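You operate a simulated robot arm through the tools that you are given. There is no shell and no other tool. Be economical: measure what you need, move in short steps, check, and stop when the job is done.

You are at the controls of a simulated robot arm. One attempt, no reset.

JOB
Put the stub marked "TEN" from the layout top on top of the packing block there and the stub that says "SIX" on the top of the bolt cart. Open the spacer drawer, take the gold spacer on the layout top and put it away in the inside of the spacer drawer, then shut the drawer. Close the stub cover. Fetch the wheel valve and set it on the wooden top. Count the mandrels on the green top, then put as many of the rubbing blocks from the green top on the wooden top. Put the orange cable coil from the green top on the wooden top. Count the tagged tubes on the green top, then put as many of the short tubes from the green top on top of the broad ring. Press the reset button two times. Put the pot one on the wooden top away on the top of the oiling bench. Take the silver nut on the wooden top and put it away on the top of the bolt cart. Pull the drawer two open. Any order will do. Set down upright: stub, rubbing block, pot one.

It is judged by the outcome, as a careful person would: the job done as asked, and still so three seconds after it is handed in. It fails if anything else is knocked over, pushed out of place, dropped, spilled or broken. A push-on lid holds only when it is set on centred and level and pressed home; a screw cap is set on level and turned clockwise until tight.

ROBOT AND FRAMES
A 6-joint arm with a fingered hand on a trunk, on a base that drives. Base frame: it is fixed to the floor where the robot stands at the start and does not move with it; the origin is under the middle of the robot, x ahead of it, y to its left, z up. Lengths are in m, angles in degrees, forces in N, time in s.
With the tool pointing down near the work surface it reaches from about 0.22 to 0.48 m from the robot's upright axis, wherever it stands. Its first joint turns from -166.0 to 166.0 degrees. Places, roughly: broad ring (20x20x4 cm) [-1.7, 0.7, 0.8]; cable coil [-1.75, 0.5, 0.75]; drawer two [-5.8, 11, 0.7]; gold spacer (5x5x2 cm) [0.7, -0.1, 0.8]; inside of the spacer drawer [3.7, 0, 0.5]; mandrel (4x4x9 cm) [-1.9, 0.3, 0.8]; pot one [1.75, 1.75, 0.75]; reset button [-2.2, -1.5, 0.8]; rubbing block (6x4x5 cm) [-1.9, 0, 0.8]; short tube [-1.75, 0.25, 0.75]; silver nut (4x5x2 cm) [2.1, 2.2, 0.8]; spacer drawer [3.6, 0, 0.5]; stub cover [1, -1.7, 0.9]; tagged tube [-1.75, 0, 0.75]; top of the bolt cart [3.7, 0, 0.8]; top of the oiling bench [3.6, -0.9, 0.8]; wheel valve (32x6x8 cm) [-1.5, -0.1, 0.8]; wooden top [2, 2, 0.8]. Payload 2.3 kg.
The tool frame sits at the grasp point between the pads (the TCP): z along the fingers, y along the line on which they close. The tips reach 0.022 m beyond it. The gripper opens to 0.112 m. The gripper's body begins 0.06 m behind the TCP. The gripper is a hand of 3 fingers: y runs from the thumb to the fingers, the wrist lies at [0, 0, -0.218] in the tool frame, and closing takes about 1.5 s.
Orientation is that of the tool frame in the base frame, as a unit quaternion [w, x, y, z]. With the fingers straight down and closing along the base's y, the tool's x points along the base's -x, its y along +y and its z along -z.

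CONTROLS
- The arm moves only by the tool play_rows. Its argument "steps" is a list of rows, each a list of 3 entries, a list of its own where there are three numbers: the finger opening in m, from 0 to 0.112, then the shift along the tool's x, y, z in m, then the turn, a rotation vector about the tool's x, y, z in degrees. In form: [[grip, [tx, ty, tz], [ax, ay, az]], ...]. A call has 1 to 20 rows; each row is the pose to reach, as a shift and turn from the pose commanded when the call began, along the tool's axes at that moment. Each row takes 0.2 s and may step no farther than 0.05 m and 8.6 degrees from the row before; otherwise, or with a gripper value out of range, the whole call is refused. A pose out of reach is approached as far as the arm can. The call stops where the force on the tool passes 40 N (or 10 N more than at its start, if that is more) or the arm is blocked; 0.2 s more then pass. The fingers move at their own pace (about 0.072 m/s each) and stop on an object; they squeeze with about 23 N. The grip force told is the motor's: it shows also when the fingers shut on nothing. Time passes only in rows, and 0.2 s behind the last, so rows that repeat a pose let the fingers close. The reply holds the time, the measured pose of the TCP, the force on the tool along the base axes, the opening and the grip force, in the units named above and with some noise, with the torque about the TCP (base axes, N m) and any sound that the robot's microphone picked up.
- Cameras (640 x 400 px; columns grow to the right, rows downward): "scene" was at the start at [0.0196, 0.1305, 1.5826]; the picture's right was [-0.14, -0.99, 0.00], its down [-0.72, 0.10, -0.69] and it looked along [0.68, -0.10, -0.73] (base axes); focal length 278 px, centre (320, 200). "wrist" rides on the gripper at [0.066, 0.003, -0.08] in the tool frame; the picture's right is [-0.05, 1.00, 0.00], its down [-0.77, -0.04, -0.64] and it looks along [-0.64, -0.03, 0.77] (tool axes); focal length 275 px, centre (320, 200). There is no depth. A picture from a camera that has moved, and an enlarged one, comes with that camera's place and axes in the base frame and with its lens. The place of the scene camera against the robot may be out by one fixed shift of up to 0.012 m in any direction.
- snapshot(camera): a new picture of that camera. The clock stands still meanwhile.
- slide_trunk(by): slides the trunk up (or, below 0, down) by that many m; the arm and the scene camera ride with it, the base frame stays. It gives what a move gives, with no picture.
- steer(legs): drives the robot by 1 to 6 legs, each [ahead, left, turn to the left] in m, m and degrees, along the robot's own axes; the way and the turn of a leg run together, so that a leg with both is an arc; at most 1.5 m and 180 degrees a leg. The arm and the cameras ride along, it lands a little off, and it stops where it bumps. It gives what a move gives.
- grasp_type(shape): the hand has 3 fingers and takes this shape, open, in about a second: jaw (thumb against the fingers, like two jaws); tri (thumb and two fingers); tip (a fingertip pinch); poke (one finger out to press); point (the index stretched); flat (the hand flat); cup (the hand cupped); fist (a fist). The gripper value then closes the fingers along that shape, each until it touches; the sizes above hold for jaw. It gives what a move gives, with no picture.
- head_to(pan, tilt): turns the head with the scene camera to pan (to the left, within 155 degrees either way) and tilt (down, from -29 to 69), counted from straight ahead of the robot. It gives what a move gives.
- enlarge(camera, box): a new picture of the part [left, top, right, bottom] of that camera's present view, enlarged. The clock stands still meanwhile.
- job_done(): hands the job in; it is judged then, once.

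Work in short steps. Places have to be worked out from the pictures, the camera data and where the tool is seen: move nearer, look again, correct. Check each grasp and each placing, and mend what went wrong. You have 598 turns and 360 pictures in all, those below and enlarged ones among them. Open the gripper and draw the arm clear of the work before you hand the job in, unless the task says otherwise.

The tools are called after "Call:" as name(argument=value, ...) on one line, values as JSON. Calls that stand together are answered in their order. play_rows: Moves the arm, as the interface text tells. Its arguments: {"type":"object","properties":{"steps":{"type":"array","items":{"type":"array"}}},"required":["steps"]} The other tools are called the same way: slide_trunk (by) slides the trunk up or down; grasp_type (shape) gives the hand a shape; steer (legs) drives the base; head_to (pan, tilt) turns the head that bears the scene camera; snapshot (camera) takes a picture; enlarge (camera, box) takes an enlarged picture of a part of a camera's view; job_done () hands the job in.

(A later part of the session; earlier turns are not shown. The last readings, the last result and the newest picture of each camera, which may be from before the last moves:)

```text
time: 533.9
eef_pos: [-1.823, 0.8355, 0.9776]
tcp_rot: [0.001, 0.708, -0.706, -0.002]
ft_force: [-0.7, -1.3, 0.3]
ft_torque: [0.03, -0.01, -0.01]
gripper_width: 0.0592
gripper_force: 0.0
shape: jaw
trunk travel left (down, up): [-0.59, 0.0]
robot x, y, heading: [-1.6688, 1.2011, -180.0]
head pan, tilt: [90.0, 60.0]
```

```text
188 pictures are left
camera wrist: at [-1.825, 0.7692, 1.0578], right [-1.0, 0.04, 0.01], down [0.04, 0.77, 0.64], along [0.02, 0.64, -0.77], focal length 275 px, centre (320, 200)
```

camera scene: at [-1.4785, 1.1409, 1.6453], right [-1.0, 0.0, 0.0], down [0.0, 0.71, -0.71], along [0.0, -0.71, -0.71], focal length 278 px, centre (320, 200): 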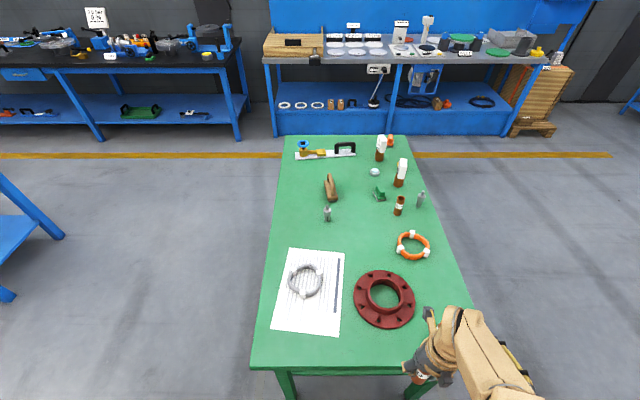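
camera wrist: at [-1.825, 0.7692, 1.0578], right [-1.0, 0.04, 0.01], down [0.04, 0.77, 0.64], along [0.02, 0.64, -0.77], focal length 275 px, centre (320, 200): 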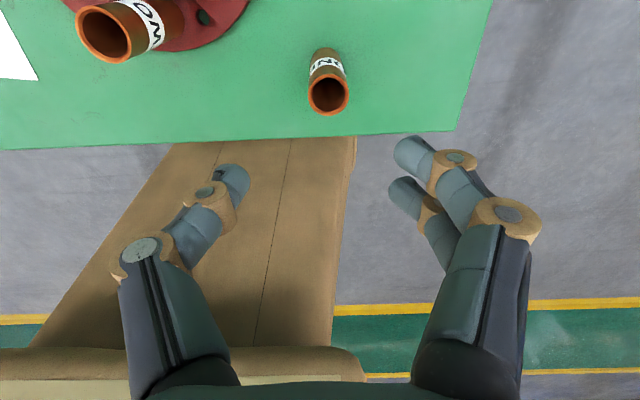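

I fine-tune and descend.

Call:
play_rows(steps=[[0.075, [-0.008, 0.006, 0.0], [0, 0, 0]], [0.075, [-0.008, 0.006, 0.0], [0, 0, 0]]])

Call:
slide_trunk(by=-0.168)

Call:
snapshot(camera="wrist")

```text
time: 534.5
eef_pos: [-1.829, 0.8443, 0.9775]
tcp_rot: [0.0, 0.709, -0.706, -0.003]
ft_force: [0.1, 0.2, 1.1]
ft_torque: [-0.01, 0.03, -0.03]
gripper_width: 0.0745
gripper_force: 0.0
shape: jaw
trunk travel left (down, up): [-0.59, 0.0]
robot x, y, heading: [-1.6704, 1.2011, -179.8]
head pan, tilt: [90.0, 60.0]
```

```text
time: 536.4
eef_pos: [-1.8288, 0.844, 0.8078]
tcp_rot: [0.001, 0.708, -0.706, -0.004]
ft_force: [0.5, 0.5, 0.4]
ft_torque: [0.0, 0.0, 0.02]
gripper_width: 0.0746
gripper_force: 0.1
shape: jaw
trunk travel left (down, up): [-0.422, 0.168]
robot x, y, heading: [-1.671, 1.2015, -179.8]
head pan, tilt: [90.0, 60.0]
```

```text
187 pictures are left
camera wrist: at [-1.8309, 0.7768, 0.8897], right [-1.0, 0.04, 0.01], down [0.04, 0.77, 0.64], along [0.02, 0.64, -0.77], focal length 275 px, centre (320, 200)
```

wrist: 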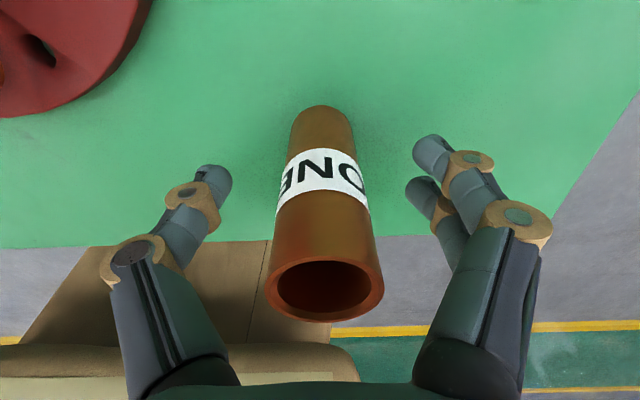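

The tube is ~1.2 cm off along the tool's x. I shift to centre it and close.

Call:
play_rows(steps=[[0.075, [-0.006, 0, 0.0], [0, 0, 0]], [0.075, [-0.012, 0, 0.0], [0, 0, 0]], [0.0, [-0.012, 0, 0.0], [0, 0, 0]], [0.0, [-0.012, 0, 0.0], [0, 0, 0]], [0.0, [-0.012, 0, 0.0], [0, 0, 0]], [0.0, [-0.012, 0, 0.0], [0, 0, 0]], [0.0, [-0.012, 0, 0.0], [0, 0, 0]], [0.0, [-0.012, 0, 0.0], [0, 0, 0]]])

Call:
slide_trunk(by=0.168)

Call:
snapshot(camera="wrist")

```text
time: 538.2
eef_pos: [-1.829, 0.8558, 0.8089]
tcp_rot: [0.001, 0.709, -0.706, -0.003]
ft_force: [1.0, 0.3, 0.3]
ft_torque: [-0.01, -0.01, 0.01]
gripper_width: 0.0002
gripper_force: 23.2
shape: jaw
trunk travel left (down, up): [-0.422, 0.168]
robot x, y, heading: [-1.668, 1.203, -180.0]
head pan, tilt: [90.0, 60.0]
```

```text
time: 540.1
eef_pos: [-1.8285, 0.8564, 0.9763]
tcp_rot: [0.001, 0.709, -0.706, -0.004]
ft_force: [0.5, 0.3, 0.2]
ft_torque: [0.0, 0.01, -0.02]
gripper_width: 0.0001
gripper_force: 23.0
shape: jaw
trunk travel left (down, up): [-0.59, 0.0]
robot x, y, heading: [-1.6719, 1.1985, -180.2]
head pan, tilt: [90.0, 60.0]
```

```text
186 pictures are left
camera wrist: at [-1.8307, 0.7889, 1.0578], right [-1.0, 0.04, 0.01], down [0.04, 0.77, 0.64], along [0.02, 0.64, -0.77], focal length 275 px, centre (320, 200)
```

wrist: 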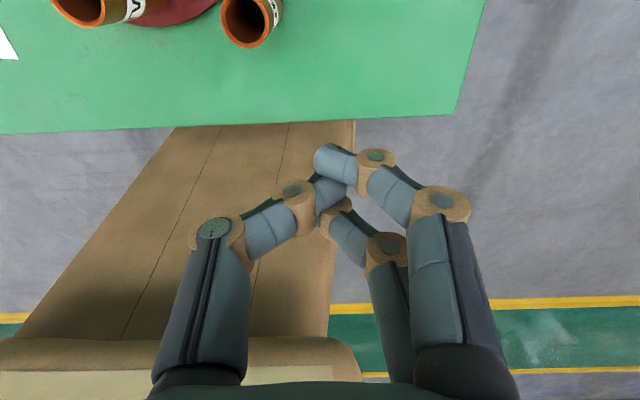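

It missed: the closing fingers nudged ONE aside (still standing). I back off 8 cm to see it properly.

Call:
steer(legs=[[0, -0.08, 0]])

Call:
play_rows(steps=[[0.075, [0, 0, 0.0], [0, 0, 0]], [0.075, [0, 0, 0.0], [0, 0, 0]], [0.075, [0, 0, 0.0], [0, 0, 0]], [0.075, [0, 0, 0.0], [0, 0, 0]]])

Call:
snapshot(camera="wrist")

Call:
enlarge(camera="scene", box=[320, 150, 480, 290])

```text
time: 541.2
eef_pos: [-1.8295, 0.9371, 0.978]
tcp_rot: [0.002, 0.709, -0.705, -0.003]
ft_force: [0.8, -0.1, -0.7]
ft_torque: [-0.03, -0.01, -0.04]
gripper_width: 0.0
gripper_force: 22.5
shape: jaw
trunk travel left (down, up): [-0.59, 0.0]
robot x, y, heading: [-1.6651, 1.2831, -180.1]
head pan, tilt: [90.0, 60.0]
```

```text
time: 542.2
eef_pos: [-1.8291, 0.9359, 0.9775]
tcp_rot: [0.001, 0.709, -0.706, -0.003]
ft_force: [-0.4, 1.2, 0.0]
ft_torque: [-0.02, 0.0, 0.0]
gripper_width: 0.0747
gripper_force: 0.0
shape: jaw
trunk travel left (down, up): [-0.59, 0.0]
robot x, y, heading: [-1.6716, 1.2814, -179.9]
head pan, tilt: [90.0, 60.0]
```

```text
185 pictures are left
camera wrist: at [-1.8309, 0.8691, 1.0579], right [-1.0, 0.04, 0.01], down [0.04, 0.77, 0.64], along [0.02, 0.64, -0.77], focal length 275 px, centre (320, 200)
```

wrist: 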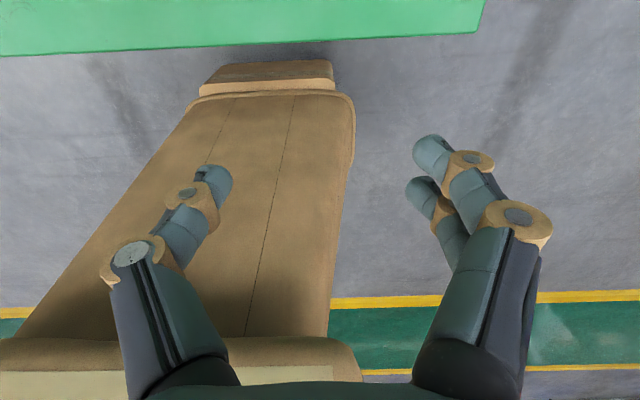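

```text
2.86 times, centred on (400, 220) of scene
camera zoom: at [-1.6102, 1.0758, 1.6555], right [-1.0, 0.0, 0.0], down [0.0, 0.87, -0.5], along [0.0, -0.5, -0.87], focal length 793 px, centre (91, 143)
```

zoom: 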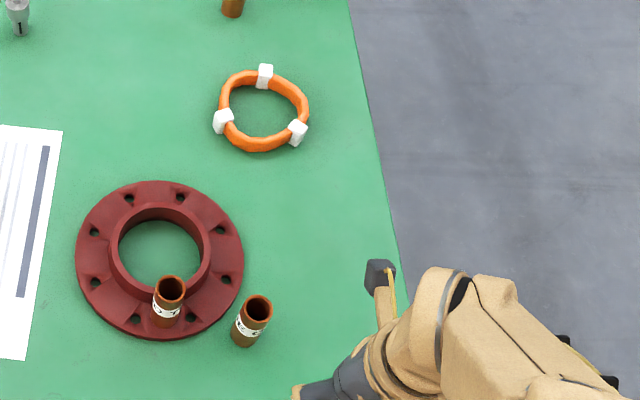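

Both tubes stand. ONE is now at ≈(-1.786,0.815). I move above it and measure again.

Call:
steer(legs=[[-0.043, 0.1, 0]])

Call:
snapshot(camera="wrist")

```text
time: 543.4
eef_pos: [-1.786, 0.8356, 0.9776]
tcp_rot: [0.001, 0.708, -0.706, -0.005]
ft_force: [0.5, 0.0, 0.2]
ft_torque: [0.0, 0.01, 0.04]
gripper_width: 0.0745
gripper_force: 0.1
shape: jaw
trunk travel left (down, up): [-0.59, 0.0]
robot x, y, heading: [-1.631, 1.1805, -179.8]
head pan, tilt: [90.0, 60.0]
```

```text
183 pictures are left
camera wrist: at [-1.788, 0.7677, 1.0578], right [-1.0, 0.04, 0.01], down [0.04, 0.77, 0.64], along [0.02, 0.64, -0.77], focal length 275 px, centre (320, 200)
```

wrist: 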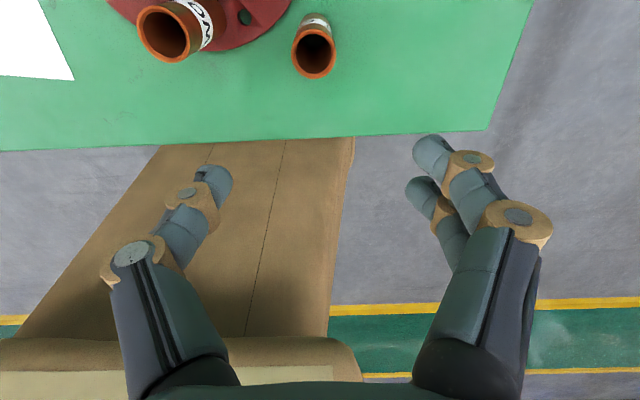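

ONE's rim centre is ≈(-1.784,0.811). I move 2.4 cm outward over it and lower.

Call:
play_rows(steps=[[0.075, [0.0245, -0.002, 0.0], [0, 0, 0]], [0.075, [0.0245, -0.002, 0.0], [0, 0, 0]]])

Call:
slide_trunk(by=-0.15)

Call:
snapshot(camera="wrist")

```text
time: 544.0
eef_pos: [-1.7847, 0.8103, 0.9784]
tcp_rot: [0.0, 0.709, -0.705, -0.004]
ft_force: [-0.4, -0.1, -0.8]
ft_torque: [0.0, 0.0, -0.01]
gripper_width: 0.0745
gripper_force: 0.1
shape: jaw
trunk travel left (down, up): [-0.59, 0.0]
robot x, y, heading: [-1.6287, 1.1817, -180.1]
head pan, tilt: [90.0, 60.0]
```

```text
time: 545.7
eef_pos: [-1.7844, 0.8113, 0.8273]
tcp_rot: [0.002, 0.708, -0.706, -0.004]
ft_force: [0.4, -0.2, -0.4]
ft_torque: [0.0, 0.0, 0.04]
gripper_width: 0.0746
gripper_force: 0.0
shape: jaw
trunk travel left (down, up): [-0.44, 0.15]
robot x, y, heading: [-1.6278, 1.1793, -179.8]
head pan, tilt: [90.0, 60.0]
```

```text
182 pictures are left
camera wrist: at [-1.7861, 0.7437, 0.9086], right [-1.0, 0.04, 0.01], down [0.04, 0.77, 0.64], along [0.02, 0.64, -0.77], focal length 275 px, centre (320, 200)
```

wrist: 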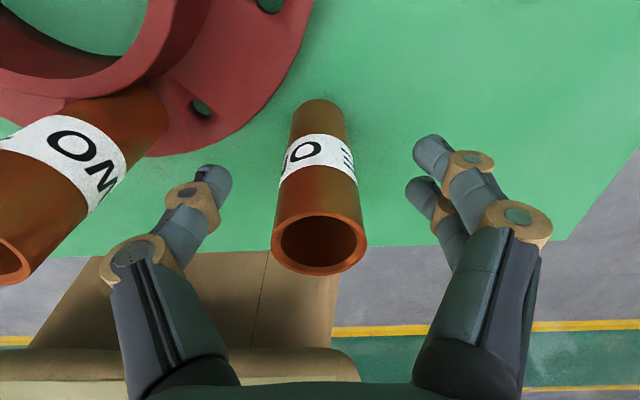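

The tube is only ~2.8 cm in diameter, and sits 6 mm outward. I shift, lower 2 cm and close.

Call:
play_rows(steps=[[0.065, [0.006, 0, 0.01], [0, 0, 0]], [0.065, [0.006, 0, 0.02], [0, 0, 0]], [0.0, [0.006, 0, 0.02], [0, 0, 0]], [0.0, [0.006, 0, 0.02], [0, 0, 0]], [0.0, [0.006, 0, 0.02], [0, 0, 0]], [0.0, [0.006, 0, 0.02], [0, 0, 0]], [0.0, [0.006, 0, 0.02], [0, 0, 0]]])

Call:
snapshot(camera="wrist")

```text
time: 547.3
eef_pos: [-1.7848, 0.8048, 0.8077]
tcp_rot: [0.001, 0.708, -0.706, -0.005]
ft_force: [-0.1, 0.7, 1.4]
ft_torque: [0.06, 0.01, -0.01]
gripper_width: 0.0165
gripper_force: 23.2
shape: jaw
trunk travel left (down, up): [-0.44, 0.15]
robot x, y, heading: [-1.6282, 1.1788, -180.0]
head pan, tilt: [90.0, 60.0]
```

```text
181 pictures are left
camera wrist: at [-1.7866, 0.7377, 0.8881], right [-1.0, 0.04, 0.01], down [0.04, 0.77, 0.64], along [0.02, 0.64, -0.77], focal length 275 px, centre (320, 200)
```

wrist: 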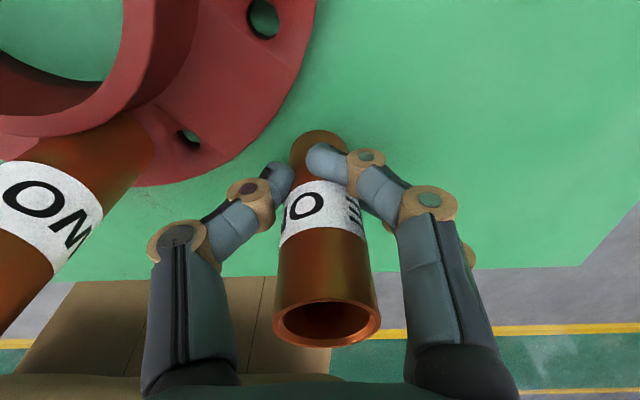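

Slightly too far out now; I reopen, shift 5 mm back and close again.

Call:
play_rows(steps=[[0.065, [0, 0, 0.0], [0, 0, 0]], [0.065, [0, 0, 0.0], [0, 0, 0]], [0.065, [0, 0, 0.0], [0, 0, 0]], [0.065, [-0.006, 0, 0.0], [0, 0, 0]], [0.065, [-0.006, 0, 0.0], [0, 0, 0]], [0.0, [-0.006, 0, 0.0], [0, 0, 0]], [0.0, [-0.006, 0, 0.0], [0, 0, 0]], [0.0, [-0.006, 0, 0.0], [0, 0, 0]], [0.0, [-0.006, 0, 0.0], [0, 0, 0]], [0.0, [-0.006, 0, 0.0], [0, 0, 0]]])

Call:
snapshot(camera="wrist")

```text
time: 549.5
eef_pos: [-1.7845, 0.8101, 0.8075]
tcp_rot: [0.0, 0.707, -0.707, -0.004]
ft_force: [-0.2, 0.6, 0.3]
ft_torque: [0.02, -0.01, -0.01]
gripper_width: 0.022
gripper_force: 23.0
shape: jaw
trunk travel left (down, up): [-0.44, 0.15]
robot x, y, heading: [-1.6307, 1.1792, -179.7]
head pan, tilt: [90.0, 60.0]
```

```text
180 pictures are left
camera wrist: at [-1.7865, 0.7434, 0.8881], right [-1.0, 0.04, 0.01], down [0.04, 0.77, 0.64], along [0.02, 0.64, -0.77], focal length 275 px, centre (320, 200)
```

wrist: 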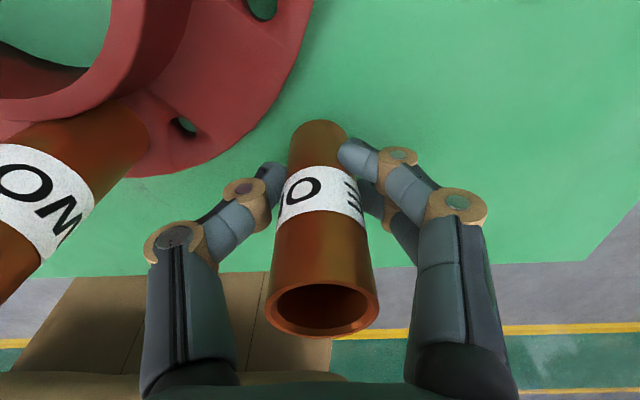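

Good grip. I lift and turn the hand 90° (closing along y) so I can set ONE on the ring's −x side rim without fouling the hub.

Call:
slide_trunk(by=0.14)

Call:
play_rows(steps=[[0.0, [-0.004, 0, 0], [0, 0, 8.2]], [0.0, [-0.008, 0, 0], [0, 0, 16.4]], [0.0, [-0.012, 0, 0], [0, 0, 24.6]], [0.0, [-0.016, 0, 0], [0, 0, 32.8]], [0.0, [-0.02, 0, 0], [0, 0, 41]], [0.0, [-0.02, 0, 0], [0, 0, 49.2]], [0.0, [-0.02, 0, 0], [0, 0, 57.4]], [0.0, [-0.02, 0, 0], [0, 0, 65.6]], [0.0, [-0.02, 0, 0], [0, 0, 73.8]], [0.0, [-0.02, 0, 0], [0, 0, 82]]])

Call:
snapshot(camera="wrist")

```text
time: 551.2
eef_pos: [-1.7847, 0.8095, 0.9477]
tcp_rot: [0.0, 0.708, -0.706, -0.003]
ft_force: [0.4, -0.4, -1.8]
ft_torque: [0.0, -0.04, 0.03]
gripper_width: 0.0219
gripper_force: 23.0
shape: jaw
trunk travel left (down, up): [-0.58, 0.01]
robot x, y, heading: [-1.6295, 1.1782, -179.9]
head pan, tilt: [90.0, 60.0]
```

```text
time: 553.4
eef_pos: [-1.7845, 0.8304, 0.9472]
tcp_rot: [-0.003, -0.07, 0.998, 0.001]
ft_force: [0.1, 0.8, -2.1]
ft_torque: [-0.01, 0.01, 0.01]
gripper_width: 0.0217
gripper_force: 23.0
shape: jaw
trunk travel left (down, up): [-0.58, 0.01]
robot x, y, heading: [-1.6286, 1.1868, -180.2]
head pan, tilt: [90.0, 60.0]
```

```text
179 pictures are left
camera wrist: at [-1.8497, 0.8237, 1.029], right [-0.09, 1.0, 0.01], down [0.77, 0.07, 0.63], along [0.63, 0.06, -0.78], focal length 275 px, centre (320, 200)
```

wrist: 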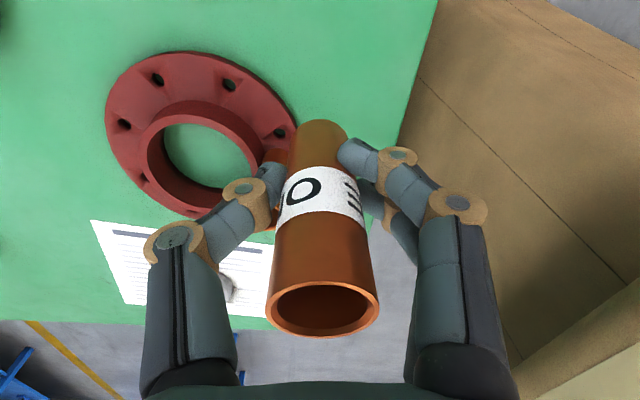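

Rotated without trouble. The slot on the ring's −x side is at ≈(-1.771,0.717). I move there.

Call:
steer(legs=[[-0.0135, 0.058, 0]])

Call:
play_rows(steps=[[0.0, [0.0035, -0.026, 0], [0, 0, 0]], [0.0, [0.0074, -0.0525, 0], [0, 0, 0]], [0.0, [0.0074, -0.0525, 0.03], [0, 0, 0]], [0.0, [0.0074, -0.0525, 0.06], [0, 0, 0]], [0.0, [0.0074, -0.0525, 0.06], [0, 0, 0]]])

Call:
snapshot(camera="wrist")

```text
time: 554.4
eef_pos: [-1.7723, 0.7718, 0.9469]
tcp_rot: [-0.003, -0.07, 0.998, 0.004]
ft_force: [0.5, 0.2, -2.0]
ft_torque: [0.0, -0.04, 0.03]
gripper_width: 0.0216
gripper_force: 23.4
shape: jaw
trunk travel left (down, up): [-0.58, 0.01]
robot x, y, heading: [-1.6149, 1.1246, -179.6]
head pan, tilt: [90.0, 60.0]
```

```text
time: 555.5
eef_pos: [-1.7723, 0.7198, 0.8871]
tcp_rot: [-0.004, -0.07, 0.998, 0.002]
ft_force: [-0.1, 0.0, -2.3]
ft_torque: [-0.02, -0.03, 0.02]
gripper_width: 0.0215
gripper_force: 23.2
shape: jaw
trunk travel left (down, up): [-0.58, 0.01]
robot x, y, heading: [-1.6153, 1.1228, -179.9]
head pan, tilt: [90.0, 60.0]
```

```text
178 pictures are left
camera wrist: at [-1.8368, 0.7128, 0.9685], right [-0.1, 1.0, 0.0], down [0.77, 0.07, 0.63], along [0.63, 0.06, -0.78], focal length 275 px, centre (320, 200)
```

wrist: 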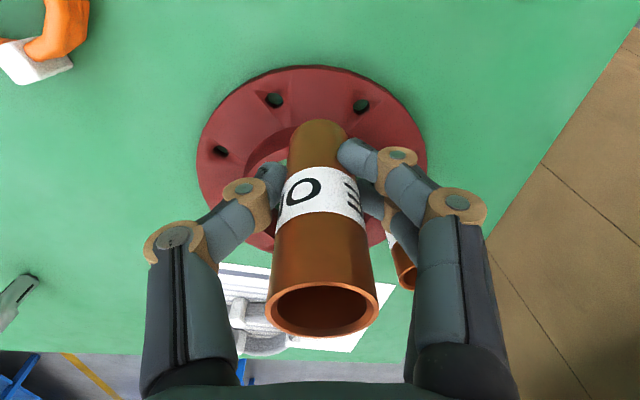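

Aligned. I lower to contact.

Call:
play_rows(steps=[[0.0, [0.003, 0, 0.02], [0, 0, 0]], [0.0, [0.003, 0, 0.04], [0, 0, 0]], [0.0, [0.003, 0, 0.052], [0, 0, 0]], [0.0, [0.003, 0, 0.058], [0, 0, 0]], [0.0, [0.003, 0, 0.062], [0, 0, 0]]])

```text
time: 556.8
eef_pos: [-1.773, 0.7282, 0.8301]
tcp_rot: [-0.003, -0.07, 0.998, 0.003]
ft_force: [0.8, -0.2, -1.0]
ft_torque: [0.04, 0.0, -0.01]
gripper_width: 0.0217
gripper_force: 22.3
shape: jaw
out of reach, approached as far as the arm can: row 3, 4, 5
trunk travel left (down, up): [-0.58, 0.01]
robot x, y, heading: [-1.6168, 1.1212, -180.0]
head pan, tilt: [90.0, 60.0]
```

Slight drift of 9 mm along the rim, still fine. I finish lowering with the trunk.

Call:
slide_trunk(by=-0.007)

Call:
slide_trunk(by=-0.004)

```text
time: 557.3
eef_pos: [-1.7726, 0.728, 0.8233]
tcp_rot: [-0.003, -0.071, 0.997, 0.003]
ft_force: [0.0, 0.3, -0.5]
ft_torque: [-0.01, 0.0, 0.01]
gripper_width: 0.0218
gripper_force: 22.7
shape: jaw
trunk travel left (down, up): [-0.573, 0.017]
robot x, y, heading: [-1.6115, 1.1244, -180.1]
head pan, tilt: [90.0, 60.0]
```

```text
time: 557.8
eef_pos: [-1.7729, 0.7275, 0.8205]
tcp_rot: [-0.003, -0.07, 0.998, 0.003]
ft_force: [-1.0, 0.6, -0.4]
ft_torque: [-0.02, 0.04, 0.01]
gripper_width: 0.0217
gripper_force: 22.9
shape: jaw
trunk travel left (down, up): [-0.569, 0.021]
robot x, y, heading: [-1.6154, 1.1219, -179.9]
head pan, tilt: [90.0, 60.0]
```

Call:
slide_trunk(by=-0.004)

Call:
snapshot(camera="wrist")

```text
time: 558.4
eef_pos: [-1.7726, 0.7288, 0.8186]
tcp_rot: [-0.003, -0.07, 0.998, 0.001]
ft_force: [-3.1, -3.1, 20.5]
ft_torque: [-0.03, 0.0, -0.01]
gripper_width: 0.0226
gripper_force: 23.2
shape: jaw
trunk travel left (down, up): [-0.565, 0.025]
robot x, y, heading: [-1.6167, 1.1248, -179.8]
head pan, tilt: [90.0, 60.0]
```

```text
177 pictures are left
camera wrist: at [-1.838, 0.7213, 0.899], right [-0.1, 1.0, 0.0], down [0.77, 0.07, 0.63], along [0.63, 0.06, -0.78], focal length 275 px, centre (320, 200)
```

wrist: 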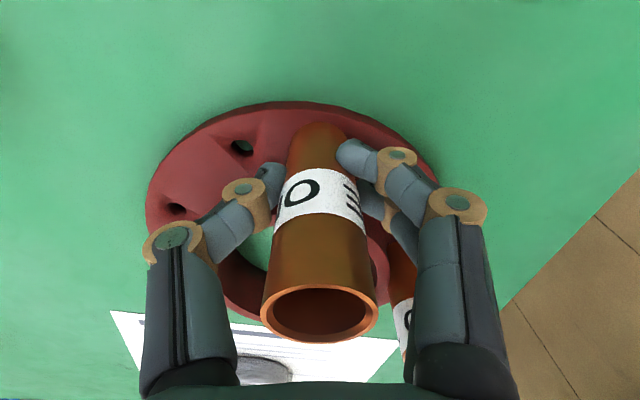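

Contact on the flange. I ease up 3 mm and open a little.

Call:
slide_trunk(by=0.003)

Call:
play_rows(steps=[[0.03, [0, 0, 0], [0, 0, 0]], [0.04, [0, 0, 0], [0, 0, 0]], [0.05, [0, 0, 0], [0, 0, 0]], [0.05, [0, 0, 0], [0, 0, 0]]])

Call:
snapshot(camera="wrist")

```text
time: 558.9
eef_pos: [-1.7725, 0.7284, 0.8189]
tcp_rot: [-0.003, -0.071, 0.998, 0.003]
ft_force: [-1.2, -1.0, 5.5]
ft_torque: [-0.02, 0.01, -0.01]
gripper_width: 0.0228
gripper_force: 23.2
shape: jaw
trunk travel left (down, up): [-0.568, 0.022]
robot x, y, heading: [-1.6172, 1.1262, -179.8]
head pan, tilt: [90.0, 60.0]
```

```text
time: 559.9
eef_pos: [-1.7715, 0.7284, 0.8182]
tcp_rot: [-0.003, -0.071, 0.997, 0.002]
ft_force: [1.4, 0.5, -0.1]
ft_torque: [-0.02, 0.0, 0.02]
gripper_width: 0.0493
gripper_force: 0.0
shape: jaw
trunk travel left (down, up): [-0.568, 0.022]
robot x, y, heading: [-1.6161, 1.1199, -180.0]
head pan, tilt: [90.0, 60.0]
```

```text
176 pictures are left
camera wrist: at [-1.8379, 0.721, 0.9001], right [-0.1, 1.0, 0.01], down [0.77, 0.07, 0.63], along [0.63, 0.06, -0.78], focal length 275 px, centre (320, 200)
```

wrist: 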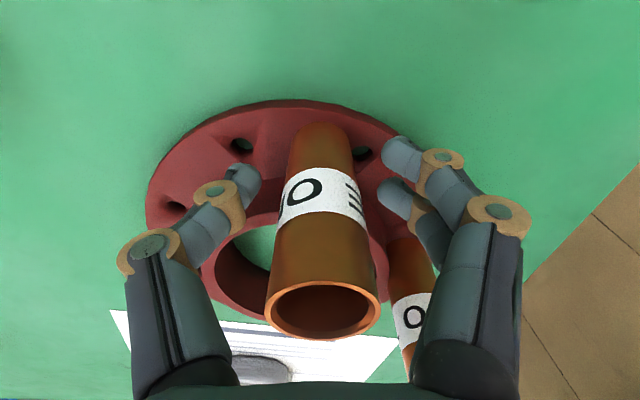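

ONE stands on the ring. I rise: arm 6.5 cm straight up, then trunk.

Call:
play_rows(steps=[[0.06, [0, 0, -0.03], [0, 0, 0]], [0.06, [0, 0, -0.065], [0, 0, 0]]])

Call:
slide_trunk(by=0.022)

Call:
play_rows(steps=[[0.06, [0, 0.0, -0.02], [0, 0, 0]], [0.06, [0, 0.02, -0.03], [0, 0, 0]], [0.06, [-0.005, 0.05, -0.04], [0, 0, 0]], [0.06, [-0.01, 0.08, -0.05], [0, 0, 0]]])

Call:
steer(legs=[[0, -0.15, 0]])

Call:
snapshot(camera="scene")

```text
time: 560.5
eef_pos: [-1.778, 0.7124, 0.8729]
tcp_rot: [-0.006, -0.075, 0.997, 0.003]
ft_force: [-0.8, -0.1, -0.5]
ft_torque: [-0.02, -0.02, 0.02]
gripper_width: 0.0606
gripper_force: 0.1
shape: jaw
out of reach, approached as far as the arm can: row 1, 2
trunk travel left (down, up): [-0.568, 0.022]
robot x, y, heading: [-1.6134, 1.1277, -179.9]
head pan, tilt: [90.0, 60.0]
```

```text
time: 561.2
eef_pos: [-1.7767, 0.714, 0.8942]
tcp_rot: [-0.006, -0.075, 0.997, 0.005]
ft_force: [0.5, -0.1, -0.7]
ft_torque: [-0.01, 0.01, 0.02]
gripper_width: 0.06
gripper_force: 0.1
shape: jaw
trunk travel left (down, up): [-0.59, 0.0]
robot x, y, heading: [-1.6113, 1.1252, -179.7]
head pan, tilt: [90.0, 60.0]
```

```text
time: 562.2
eef_pos: [-1.779, 0.7948, 0.9447]
tcp_rot: [-0.005, -0.075, 0.997, 0.002]
ft_force: [-0.6, -0.4, -0.4]
ft_torque: [0.0, 0.02, 0.0]
gripper_width: 0.0603
gripper_force: 0.1
shape: jaw
trunk travel left (down, up): [-0.59, 0.0]
robot x, y, heading: [-1.6153, 1.1207, -179.8]
head pan, tilt: [90.0, 60.0]
```

```text
time: 563.5
eef_pos: [-1.7777, 0.9444, 0.9434]
tcp_rot: [-0.005, -0.074, 0.997, 0.004]
ft_force: [-0.4, -0.6, -0.1]
ft_torque: [-0.03, 0.0, -0.01]
gripper_width: 0.0605
gripper_force: 0.0
shape: jaw
trunk travel left (down, up): [-0.59, 0.0]
robot x, y, heading: [-1.6137, 1.2715, -179.8]
head pan, tilt: [90.0, 60.0]
```

```text
175 pictures are left
camera scene: at [-1.5541, 1.0669, 1.6557], right [-1.0, 0.0, 0.0], down [0.0, 0.87, -0.5], along [0.0, -0.5, -0.87], focal length 278 px, centre (320, 200)
```

scene: 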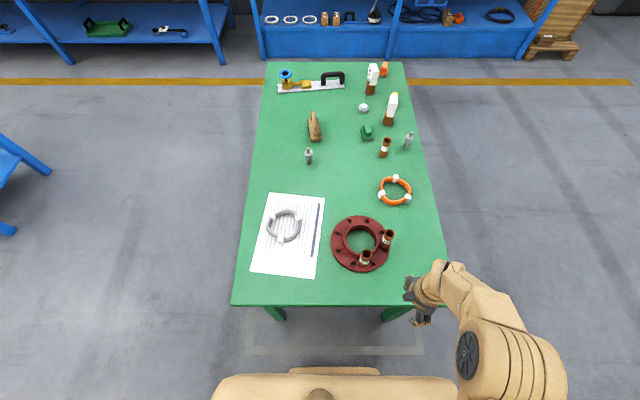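

Two short tubes stand on the broad ring. Next the orange coil at ≈(-1.836,0.525): I go round to the table's back side (heading −90).

Call:
steer(legs=[[0.62, 0, 0], [0, 0, 90], [0.58, 0, 0]])

Call:
snapshot(camera="scene")

Call:
snapshot(camera="wrist")

```text
time: 573.8
eef_pos: [-1.8998, 0.5336, 0.9436]
tcp_rot: [0.008, 0.761, -0.649, 0.0]
ft_force: [0.3, 0.6, 0.2]
ft_torque: [-0.01, 0.02, 0.01]
gripper_width: 0.0602
gripper_force: 0.2
shape: jaw
trunk travel left (down, up): [-0.59, 0.0]
robot x, y, heading: [-2.2319, 0.6949, -89.5]
head pan, tilt: [90.0, 60.0]
```

```text
174 pictures are left
camera scene: at [-2.0222, 0.7577, 1.6555], right [0.01, -1.0, 0.0], down [-0.87, -0.01, -0.5], along [0.5, 0.01, -0.87], focal length 278 px, centre (320, 200)
```

scene: 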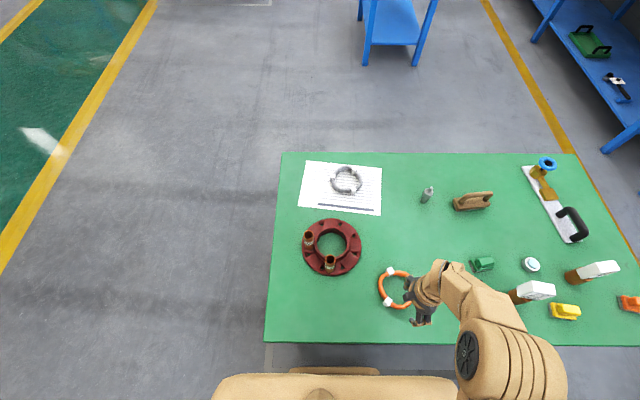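

```text
173 pictures are left
camera wrist: at [-1.8909, 0.468, 1.0251], right [-0.99, -0.11, 0.01], down [-0.08, 0.77, 0.63], along [-0.08, 0.62, -0.78], focal length 275 px, centre (320, 200)
```

wrist: 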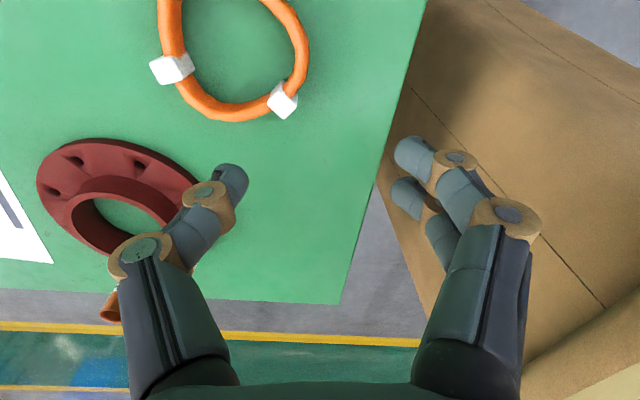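

I'll grip one of the coil's white clips (at ≈(-1.870,0.558)), closing radially to the coil; the hand must be yawed −125°. I do that now in free air.

Call:
play_rows(steps=[[0.06, [0, 0, 0], [0, 0, -8.4]], [0.06, [0, 0, 0], [0, 0, -16.8]], [0.06, [0, 0, 0], [0, 0, -25.2]], [0.06, [0, 0, 0], [0, 0, -33.6]], [0.06, [0, 0, 0], [0, 0, -42]], [0.06, [0, 0, 0], [0, 0, -50.4]], [0.06, [0, 0, 0], [0, 0, -58.8]], [0.06, [0, 0, 0], [0, 0, -67.2]], [0.06, [0, 0, 0], [0, 0, -75.6]], [0.06, [0, 0, 0], [0, 0, -84]], [0.06, [0, 0, 0], [0, 0, -92.4]], [0.06, [0, 0, 0], [0, 0, -100.8]], [0.06, [0, 0, 0], [0, 0, -109.2]], [0.06, [0, 0, 0], [0, 0, -117.6]], [0.06, [0, 0, 0], [0, 0, -125]]])

Call:
steer(legs=[[-0.022, 0.03, -0.5]])

Call:
snapshot(camera="wrist")

```text
time: 577.0
eef_pos: [-1.9005, 0.5341, 0.9433]
tcp_rot: [0.003, 0.926, 0.376, -0.006]
ft_force: [-0.3, -0.2, 0.5]
ft_torque: [-0.01, -0.01, 0.01]
gripper_width: 0.0602
gripper_force: 0.0
shape: jaw
trunk travel left (down, up): [-0.59, 0.0]
robot x, y, heading: [-2.2318, 0.6917, -89.5]
head pan, tilt: [90.0, 60.0]
```

```text
time: 577.8
eef_pos: [-1.872, 0.5532, 0.943]
tcp_rot: [0.003, 0.929, 0.371, -0.007]
ft_force: [1.1, -0.4, 1.3]
ft_torque: [0.0, -0.03, -0.05]
gripper_width: 0.0602
gripper_force: 0.0
shape: jaw
trunk travel left (down, up): [-0.59, 0.0]
robot x, y, heading: [-2.1979, 0.7156, -89.9]
head pan, tilt: [90.0, 60.0]
```

```text
172 pictures are left
camera wrist: at [-1.8195, 0.5972, 1.0234], right [0.65, -0.76, 0.0], down [-0.58, -0.5, 0.65], along [-0.49, -0.42, -0.76], focal length 275 px, centre (320, 200)
```

wrist: 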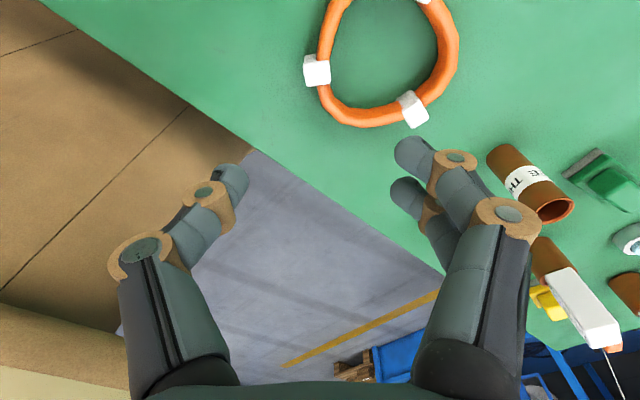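

The clip is right beneath, well oriented. I lower with the trunk.

Call:
slide_trunk(by=-0.12)

Call:
snapshot(camera="wrist")

```text
time: 579.3
eef_pos: [-1.8707, 0.5534, 0.8237]
tcp_rot: [0.003, 0.929, 0.37, -0.004]
ft_force: [0.0, -0.7, 0.4]
ft_torque: [-0.01, 0.02, 0.0]
gripper_width: 0.0603
gripper_force: 0.1
shape: jaw
trunk travel left (down, up): [-0.47, 0.12]
robot x, y, heading: [-2.1992, 0.7169, -89.6]
head pan, tilt: [90.0, 60.0]
```

```text
171 pictures are left
camera wrist: at [-1.8201, 0.5968, 0.9036], right [0.65, -0.76, 0.0], down [-0.58, -0.5, 0.65], along [-0.49, -0.42, -0.76], focal length 275 px, centre (320, 200)
```

wrist: 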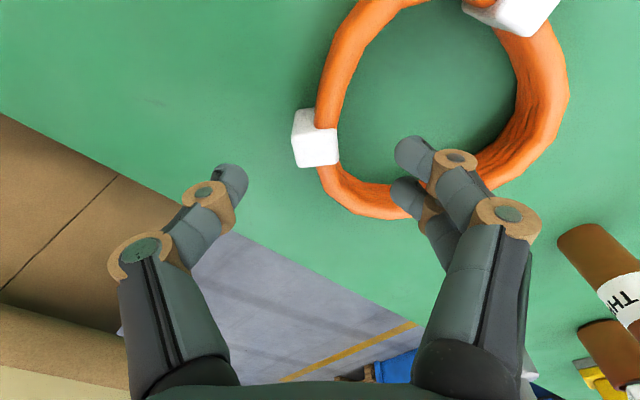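

Fingers will come down inside and outside the coil properly. I lower to near the table and close.

Call:
slide_trunk(by=-0.018)

Call:
play_rows(steps=[[0.06, [-0.002, 0.0, 0], [0, 0, 0]], [0.0, [-0.002, 0, 0], [0, 0, 0]], [0.0, [-0.002, 0, 0], [0, 0, 0]], [0.0, [-0.002, 0, 0], [0, 0, 0]], [0.0, [-0.002, 0, 0], [0, 0, 0]], [0.0, [-0.002, 0, 0], [0, 0, 0]]])

Call:
snapshot(camera="wrist")

```text
time: 580.0
eef_pos: [-1.8712, 0.5525, 0.8064]
tcp_rot: [0.005, 0.929, 0.371, -0.006]
ft_force: [0.0, -0.6, 0.6]
ft_torque: [-0.02, 0.01, -0.03]
gripper_width: 0.0603
gripper_force: 0.0
shape: jaw
trunk travel left (down, up): [-0.452, 0.138]
robot x, y, heading: [-2.2004, 0.7144, -89.8]
head pan, tilt: [90.0, 60.0]
```

```text
time: 581.4
eef_pos: [-1.8734, 0.5518, 0.8044]
tcp_rot: [0.002, 0.929, 0.371, -0.005]
ft_force: [1.0, -0.2, 0.3]
ft_torque: [0.03, -0.01, 0.06]
gripper_width: 0.0086
gripper_force: 23.1
shape: jaw
trunk travel left (down, up): [-0.452, 0.138]
robot x, y, heading: [-2.2004, 0.7159, -90.1]
head pan, tilt: [90.0, 60.0]
```

```text
170 pictures are left
camera wrist: at [-1.8215, 0.5953, 0.8856], right [0.65, -0.76, 0.0], down [-0.58, -0.5, 0.65], along [-0.49, -0.42, -0.76], focal length 275 px, centre (320, 200)
```

wrist: 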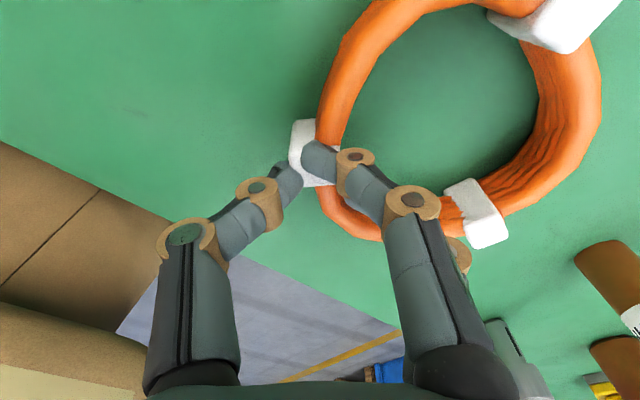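

I test by lifting 8 cm.

Call:
slide_trunk(by=0.08)

Call:
snapshot(camera="wrist")

```text
time: 582.5
eef_pos: [-1.8733, 0.5508, 0.8854]
tcp_rot: [0.002, 0.929, 0.371, -0.006]
ft_force: [-0.3, 0.2, -2.3]
ft_torque: [0.06, 0.05, 0.04]
gripper_width: 0.0085
gripper_force: 22.6
shape: jaw
trunk travel left (down, up): [-0.532, 0.058]
robot x, y, heading: [-2.2004, 0.7183, -90.2]
head pan, tilt: [90.0, 60.0]
```

```text
169 pictures are left
camera wrist: at [-1.8213, 0.5952, 0.9656], right [0.65, -0.76, 0.0], down [-0.58, -0.5, 0.65], along [-0.49, -0.42, -0.76], focal length 275 px, centre (320, 200)
```

wrist: 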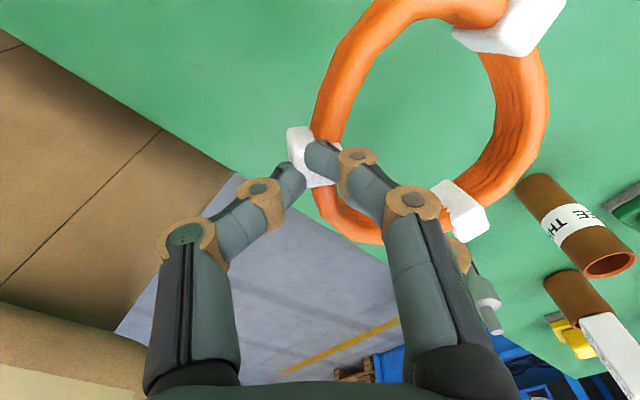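

The coil is lifted. I raise fully and drive to the left side of the wooden table.

Call:
slide_trunk(by=0.055)

Call:
steer(legs=[[0, -0.15, 0], [-0.63, 0, 0], [0, 1.5, 0], [0, 1.5, 0], [0, 0.55, 0], [-1.08, 0, 0]])

Call:
snapshot(camera="scene")

Call:
snapshot(camera="wrist")

```text
time: 583.5
eef_pos: [-1.8734, 0.5521, 0.9398]
tcp_rot: [0.002, 0.929, 0.37, -0.006]
ft_force: [0.0, 0.0, -2.2]
ft_torque: [0.09, 0.08, 0.02]
gripper_width: 0.0084
gripper_force: 23.0
shape: jaw
trunk travel left (down, up): [-0.587, 0.003]
robot x, y, heading: [-2.2016, 0.72, -89.9]
head pan, tilt: [90.0, 60.0]
```

```text
time: 609.9
eef_pos: [1.5178, 2.2525, 0.941]
tcp_rot: [0.002, 0.927, 0.375, -0.006]
ft_force: [-0.8, 0.0, -2.3]
ft_torque: [0.05, 0.09, -0.02]
gripper_width: 0.0083
gripper_force: 23.0
shape: jaw
trunk travel left (down, up): [-0.587, 0.003]
robot x, y, heading: [1.1879, 2.416, -89.7]
head pan, tilt: [90.0, 60.0]
```

```text
168 pictures are left
camera scene: at [1.3969, 2.4788, 1.6525], right [0.01, -1.0, 0.0], down [-0.87, -0.01, -0.5], along [0.5, 0.0, -0.87], focal length 278 px, centre (320, 200)
```

scene: 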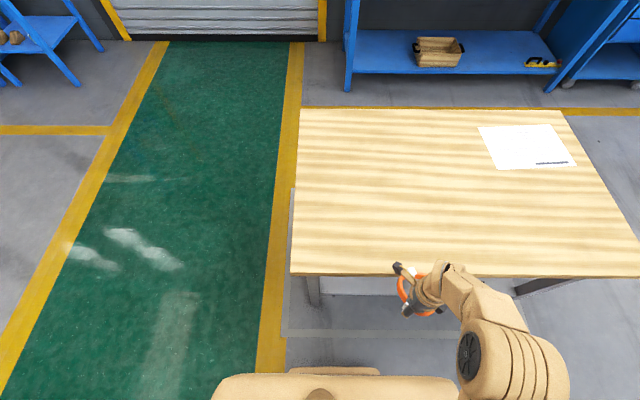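

```text
167 pictures are left
camera wrist: at [1.5683, 2.2969, 1.0206], right [0.66, -0.75, 0.0], down [-0.57, -0.5, 0.65], along [-0.48, -0.43, -0.76], focal length 275 px, centre (320, 200)
```

wrist: 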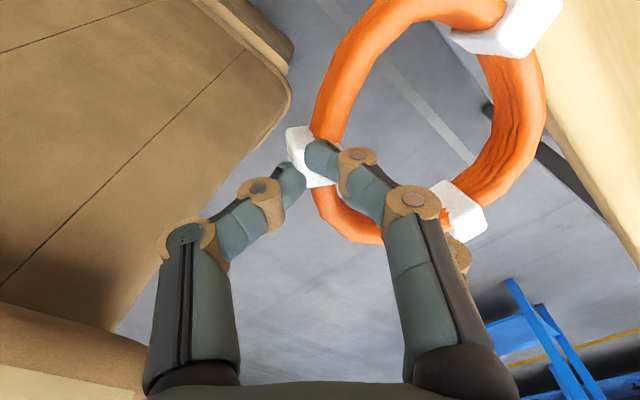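

I move over the table and lower until the coil rests.

Call:
steer(legs=[[0, 0.21, 0]])

Call:
slide_trunk(by=-0.06)

Call:
snapshot(camera="wrist")

Call:
enlarge(camera="scene", box=[340, 180, 500, 320])

```text
time: 611.5
eef_pos: [1.7271, 2.2542, 0.9406]
tcp_rot: [0.002, 0.927, 0.374, -0.007]
ft_force: [0.5, -0.3, -2.6]
ft_torque: [0.07, 0.11, -0.03]
gripper_width: 0.0084
gripper_force: 22.7
shape: jaw
trunk travel left (down, up): [-0.587, 0.003]
robot x, y, heading: [1.399, 2.4169, -89.4]
head pan, tilt: [90.0, 60.0]
```

```text
time: 612.5
eef_pos: [1.7291, 2.254, 0.8802]
tcp_rot: [0.003, 0.928, 0.374, -0.006]
ft_force: [0.0, 0.1, -0.8]
ft_torque: [0.03, -0.04, 0.02]
gripper_width: 0.0081
gripper_force: 23.3
shape: jaw
trunk travel left (down, up): [-0.527, 0.063]
robot x, y, heading: [1.3993, 2.4123, -89.6]
head pan, tilt: [90.0, 60.0]
```

```text
166 pictures are left
camera wrist: at [1.7788, 2.2978, 0.9606], right [0.66, -0.75, 0.0], down [-0.58, -0.5, 0.65], along [-0.48, -0.43, -0.76], focal length 275 px, centre (320, 200)
```

wrist: 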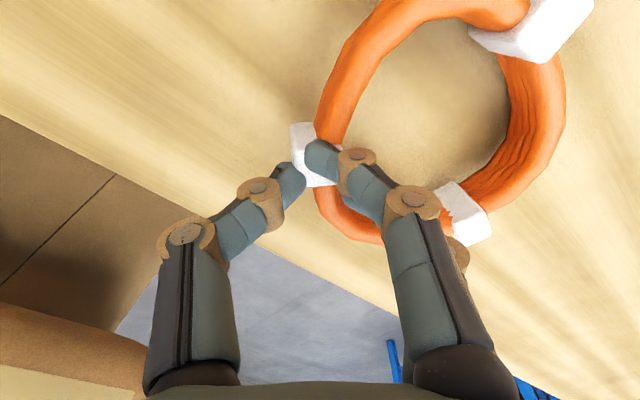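

```text
2.86 times, centred on (420, 250) of scene
camera zoom: at [1.6077, 2.4798, 1.5924], right [0.01, -1.0, 0.0], down [-0.87, -0.01, -0.5], along [0.5, 0.0, -0.87], focal length 793 px, centre (34, 57)
```

zoom: 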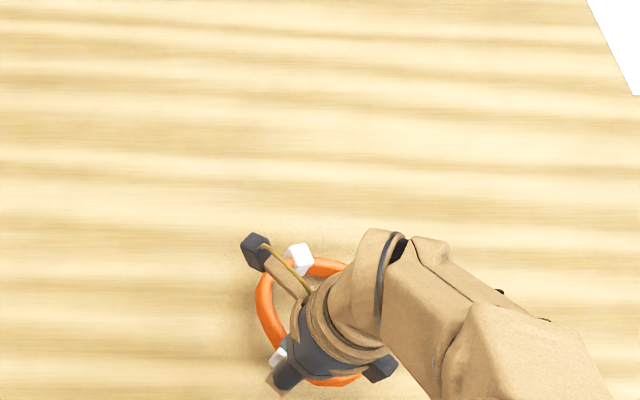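

Far side is touching. I lower to the original grip height above the surface (≈0.846).

Call:
slide_trunk(by=-0.02)

Call:
slide_trunk(by=-0.012)

```text
time: 613.2
eef_pos: [1.7274, 2.2544, 0.8623]
tcp_rot: [0.004, 0.927, 0.374, -0.004]
ft_force: [2.0, -1.2, 31.0]
ft_torque: [0.02, 0.01, 0.04]
gripper_width: 0.0103
gripper_force: 23.5
shape: jaw
trunk travel left (down, up): [-0.507, 0.083]
robot x, y, heading: [1.3992, 2.419, -89.5]
head pan, tilt: [90.0, 60.0]
```

```text
time: 613.5
eef_pos: [1.7272, 2.2541, 0.8615]
tcp_rot: [0.005, 0.927, 0.374, -0.002]
ft_force: [-6.1, 2.8, 28.9]
ft_torque: [0.05, 0.07, 0.04]
gripper_width: 0.0115
gripper_force: 23.2
shape: jaw
trunk travel left (down, up): [-0.505, 0.085]
robot x, y, heading: [1.4021, 2.4164, -89.8]
head pan, tilt: [90.0, 60.0]
stopped: the force on the tool passed its limit (the readings are from after the stop); the commanded pose is now the measured one
```

Resting firmly. I ease up, open, and rise.

Call:
slide_trunk(by=0.006)

Call:
play_rows(steps=[[0.02, [0, 0, 0], [0, 0, 0]], [0.035, [0, 0, 0], [0, 0, 0]], [0.05, [0, 0, 0], [0, 0, 0]], [0.05, [0, 0, 0], [0, 0, 0]]])

Call:
slide_trunk(by=0.07)

Call:
snapshot(camera="wrist")

```text
time: 614.1
eef_pos: [1.7282, 2.2537, 0.8653]
tcp_rot: [0.005, 0.927, 0.374, -0.004]
ft_force: [-0.4, 0.0, -1.1]
ft_torque: [0.03, -0.01, -0.02]
gripper_width: 0.0092
gripper_force: 23.2
shape: jaw
trunk travel left (down, up): [-0.511, 0.079]
robot x, y, heading: [1.4012, 2.4151, -89.4]
head pan, tilt: [90.0, 60.0]
```

```text
time: 615.1
eef_pos: [1.7289, 2.2526, 0.866]
tcp_rot: [0.004, 0.928, 0.374, -0.005]
ft_force: [-0.1, 0.2, -0.5]
ft_torque: [-0.03, -0.03, -0.02]
gripper_width: 0.0495
gripper_force: 0.0
shape: jaw
trunk travel left (down, up): [-0.511, 0.079]
robot x, y, heading: [1.4013, 2.419, -89.6]
head pan, tilt: [90.0, 60.0]
```

```text
time: 616.2
eef_pos: [1.7285, 2.2531, 0.9359]
tcp_rot: [0.004, 0.927, 0.374, -0.004]
ft_force: [0.3, -0.1, -0.7]
ft_torque: [-0.02, -0.02, 0.0]
gripper_width: 0.0494
gripper_force: 0.1
shape: jaw
trunk travel left (down, up): [-0.581, 0.009]
robot x, y, heading: [1.3983, 2.4183, -89.6]
head pan, tilt: [90.0, 60.0]
```

```text
164 pictures are left
camera wrist: at [1.7796, 2.2976, 1.0155], right [0.66, -0.75, 0.01], down [-0.58, -0.5, 0.64], along [-0.48, -0.43, -0.76], focal length 275 px, centre (320, 200)
```

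wrist: 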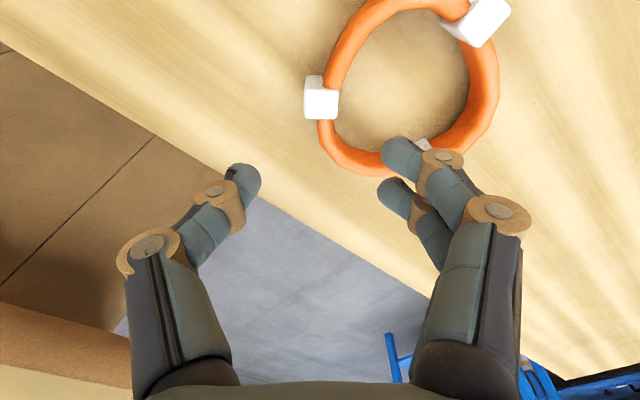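

The coil lies on the wooden top. Now the rubbing blocks: I rotate the hand to close radially, and drive back behind the green table near the orange block.

Call:
play_rows(steps=[[0.06, [0, 0, -0.01], [0, 0, -8]], [0.06, [0, 0, -0.01], [0, 0, -16]], [0.06, [0, 0, -0.01], [0, 0, -24]], [0.07, [0, 0, -0.01], [0, 0, -32]], [0.08, [0, 0, -0.01], [0, 0, -40]], [0.08, [0, 0, -0.01], [0, 0, -46]]])

Call:
steer(legs=[[0, -0.2, 0], [1.07, 0, 0], [0, -1.5, 0], [0, -1.5, 0], [0, -0.55, 0], [1.33, 0, 0]])

Call:
snapshot(camera="scene")

Call:
snapshot(camera="wrist")

```text
time: 617.6
eef_pos: [1.7287, 2.2533, 0.9456]
tcp_rot: [0.002, 0.707, 0.707, -0.005]
ft_force: [-0.3, 0.0, 0.2]
ft_torque: [0.03, -0.01, 0.0]
gripper_width: 0.0795
gripper_force: 0.0
shape: jaw
trunk travel left (down, up): [-0.581, 0.009]
robot x, y, heading: [1.3994, 2.4185, -89.6]
head pan, tilt: [90.0, 60.0]
```

```text
time: 647.3
eef_pos: [-1.982, -0.1763, 0.9453]
tcp_rot: [0.002, 0.703, 0.711, -0.006]
ft_force: [0.2, -0.5, -0.1]
ft_torque: [-0.03, 0.0, 0.02]
gripper_width: 0.0795
gripper_force: 0.1
shape: jaw
trunk travel left (down, up): [-0.581, 0.009]
robot x, y, heading: [-2.3146, -0.0149, -88.9]
head pan, tilt: [90.0, 60.0]
```

```text
163 pictures are left
camera scene: at [-2.1077, 0.047, 1.6462], right [0.02, -1.0, 0.0], down [-0.87, -0.02, -0.5], along [0.5, 0.01, -0.87], focal length 278 px, centre (320, 200)
```

scene: 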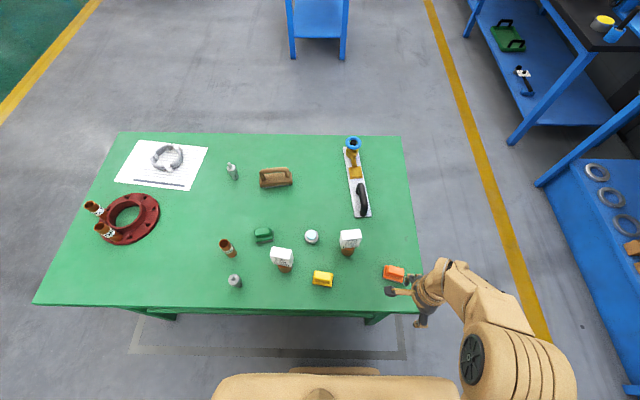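

```text
162 pictures are left
camera wrist: at [-1.9798, -0.1105, 1.0253], right [1.0, -0.03, 0.0], down [-0.02, -0.76, 0.64], along [-0.03, -0.64, -0.76], focal length 275 px, centre (320, 200)
```

wrist: 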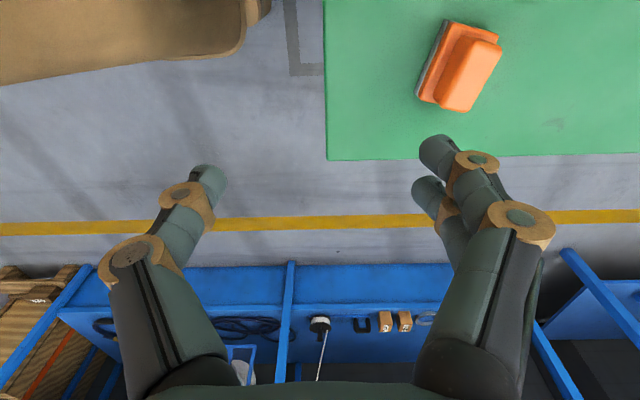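

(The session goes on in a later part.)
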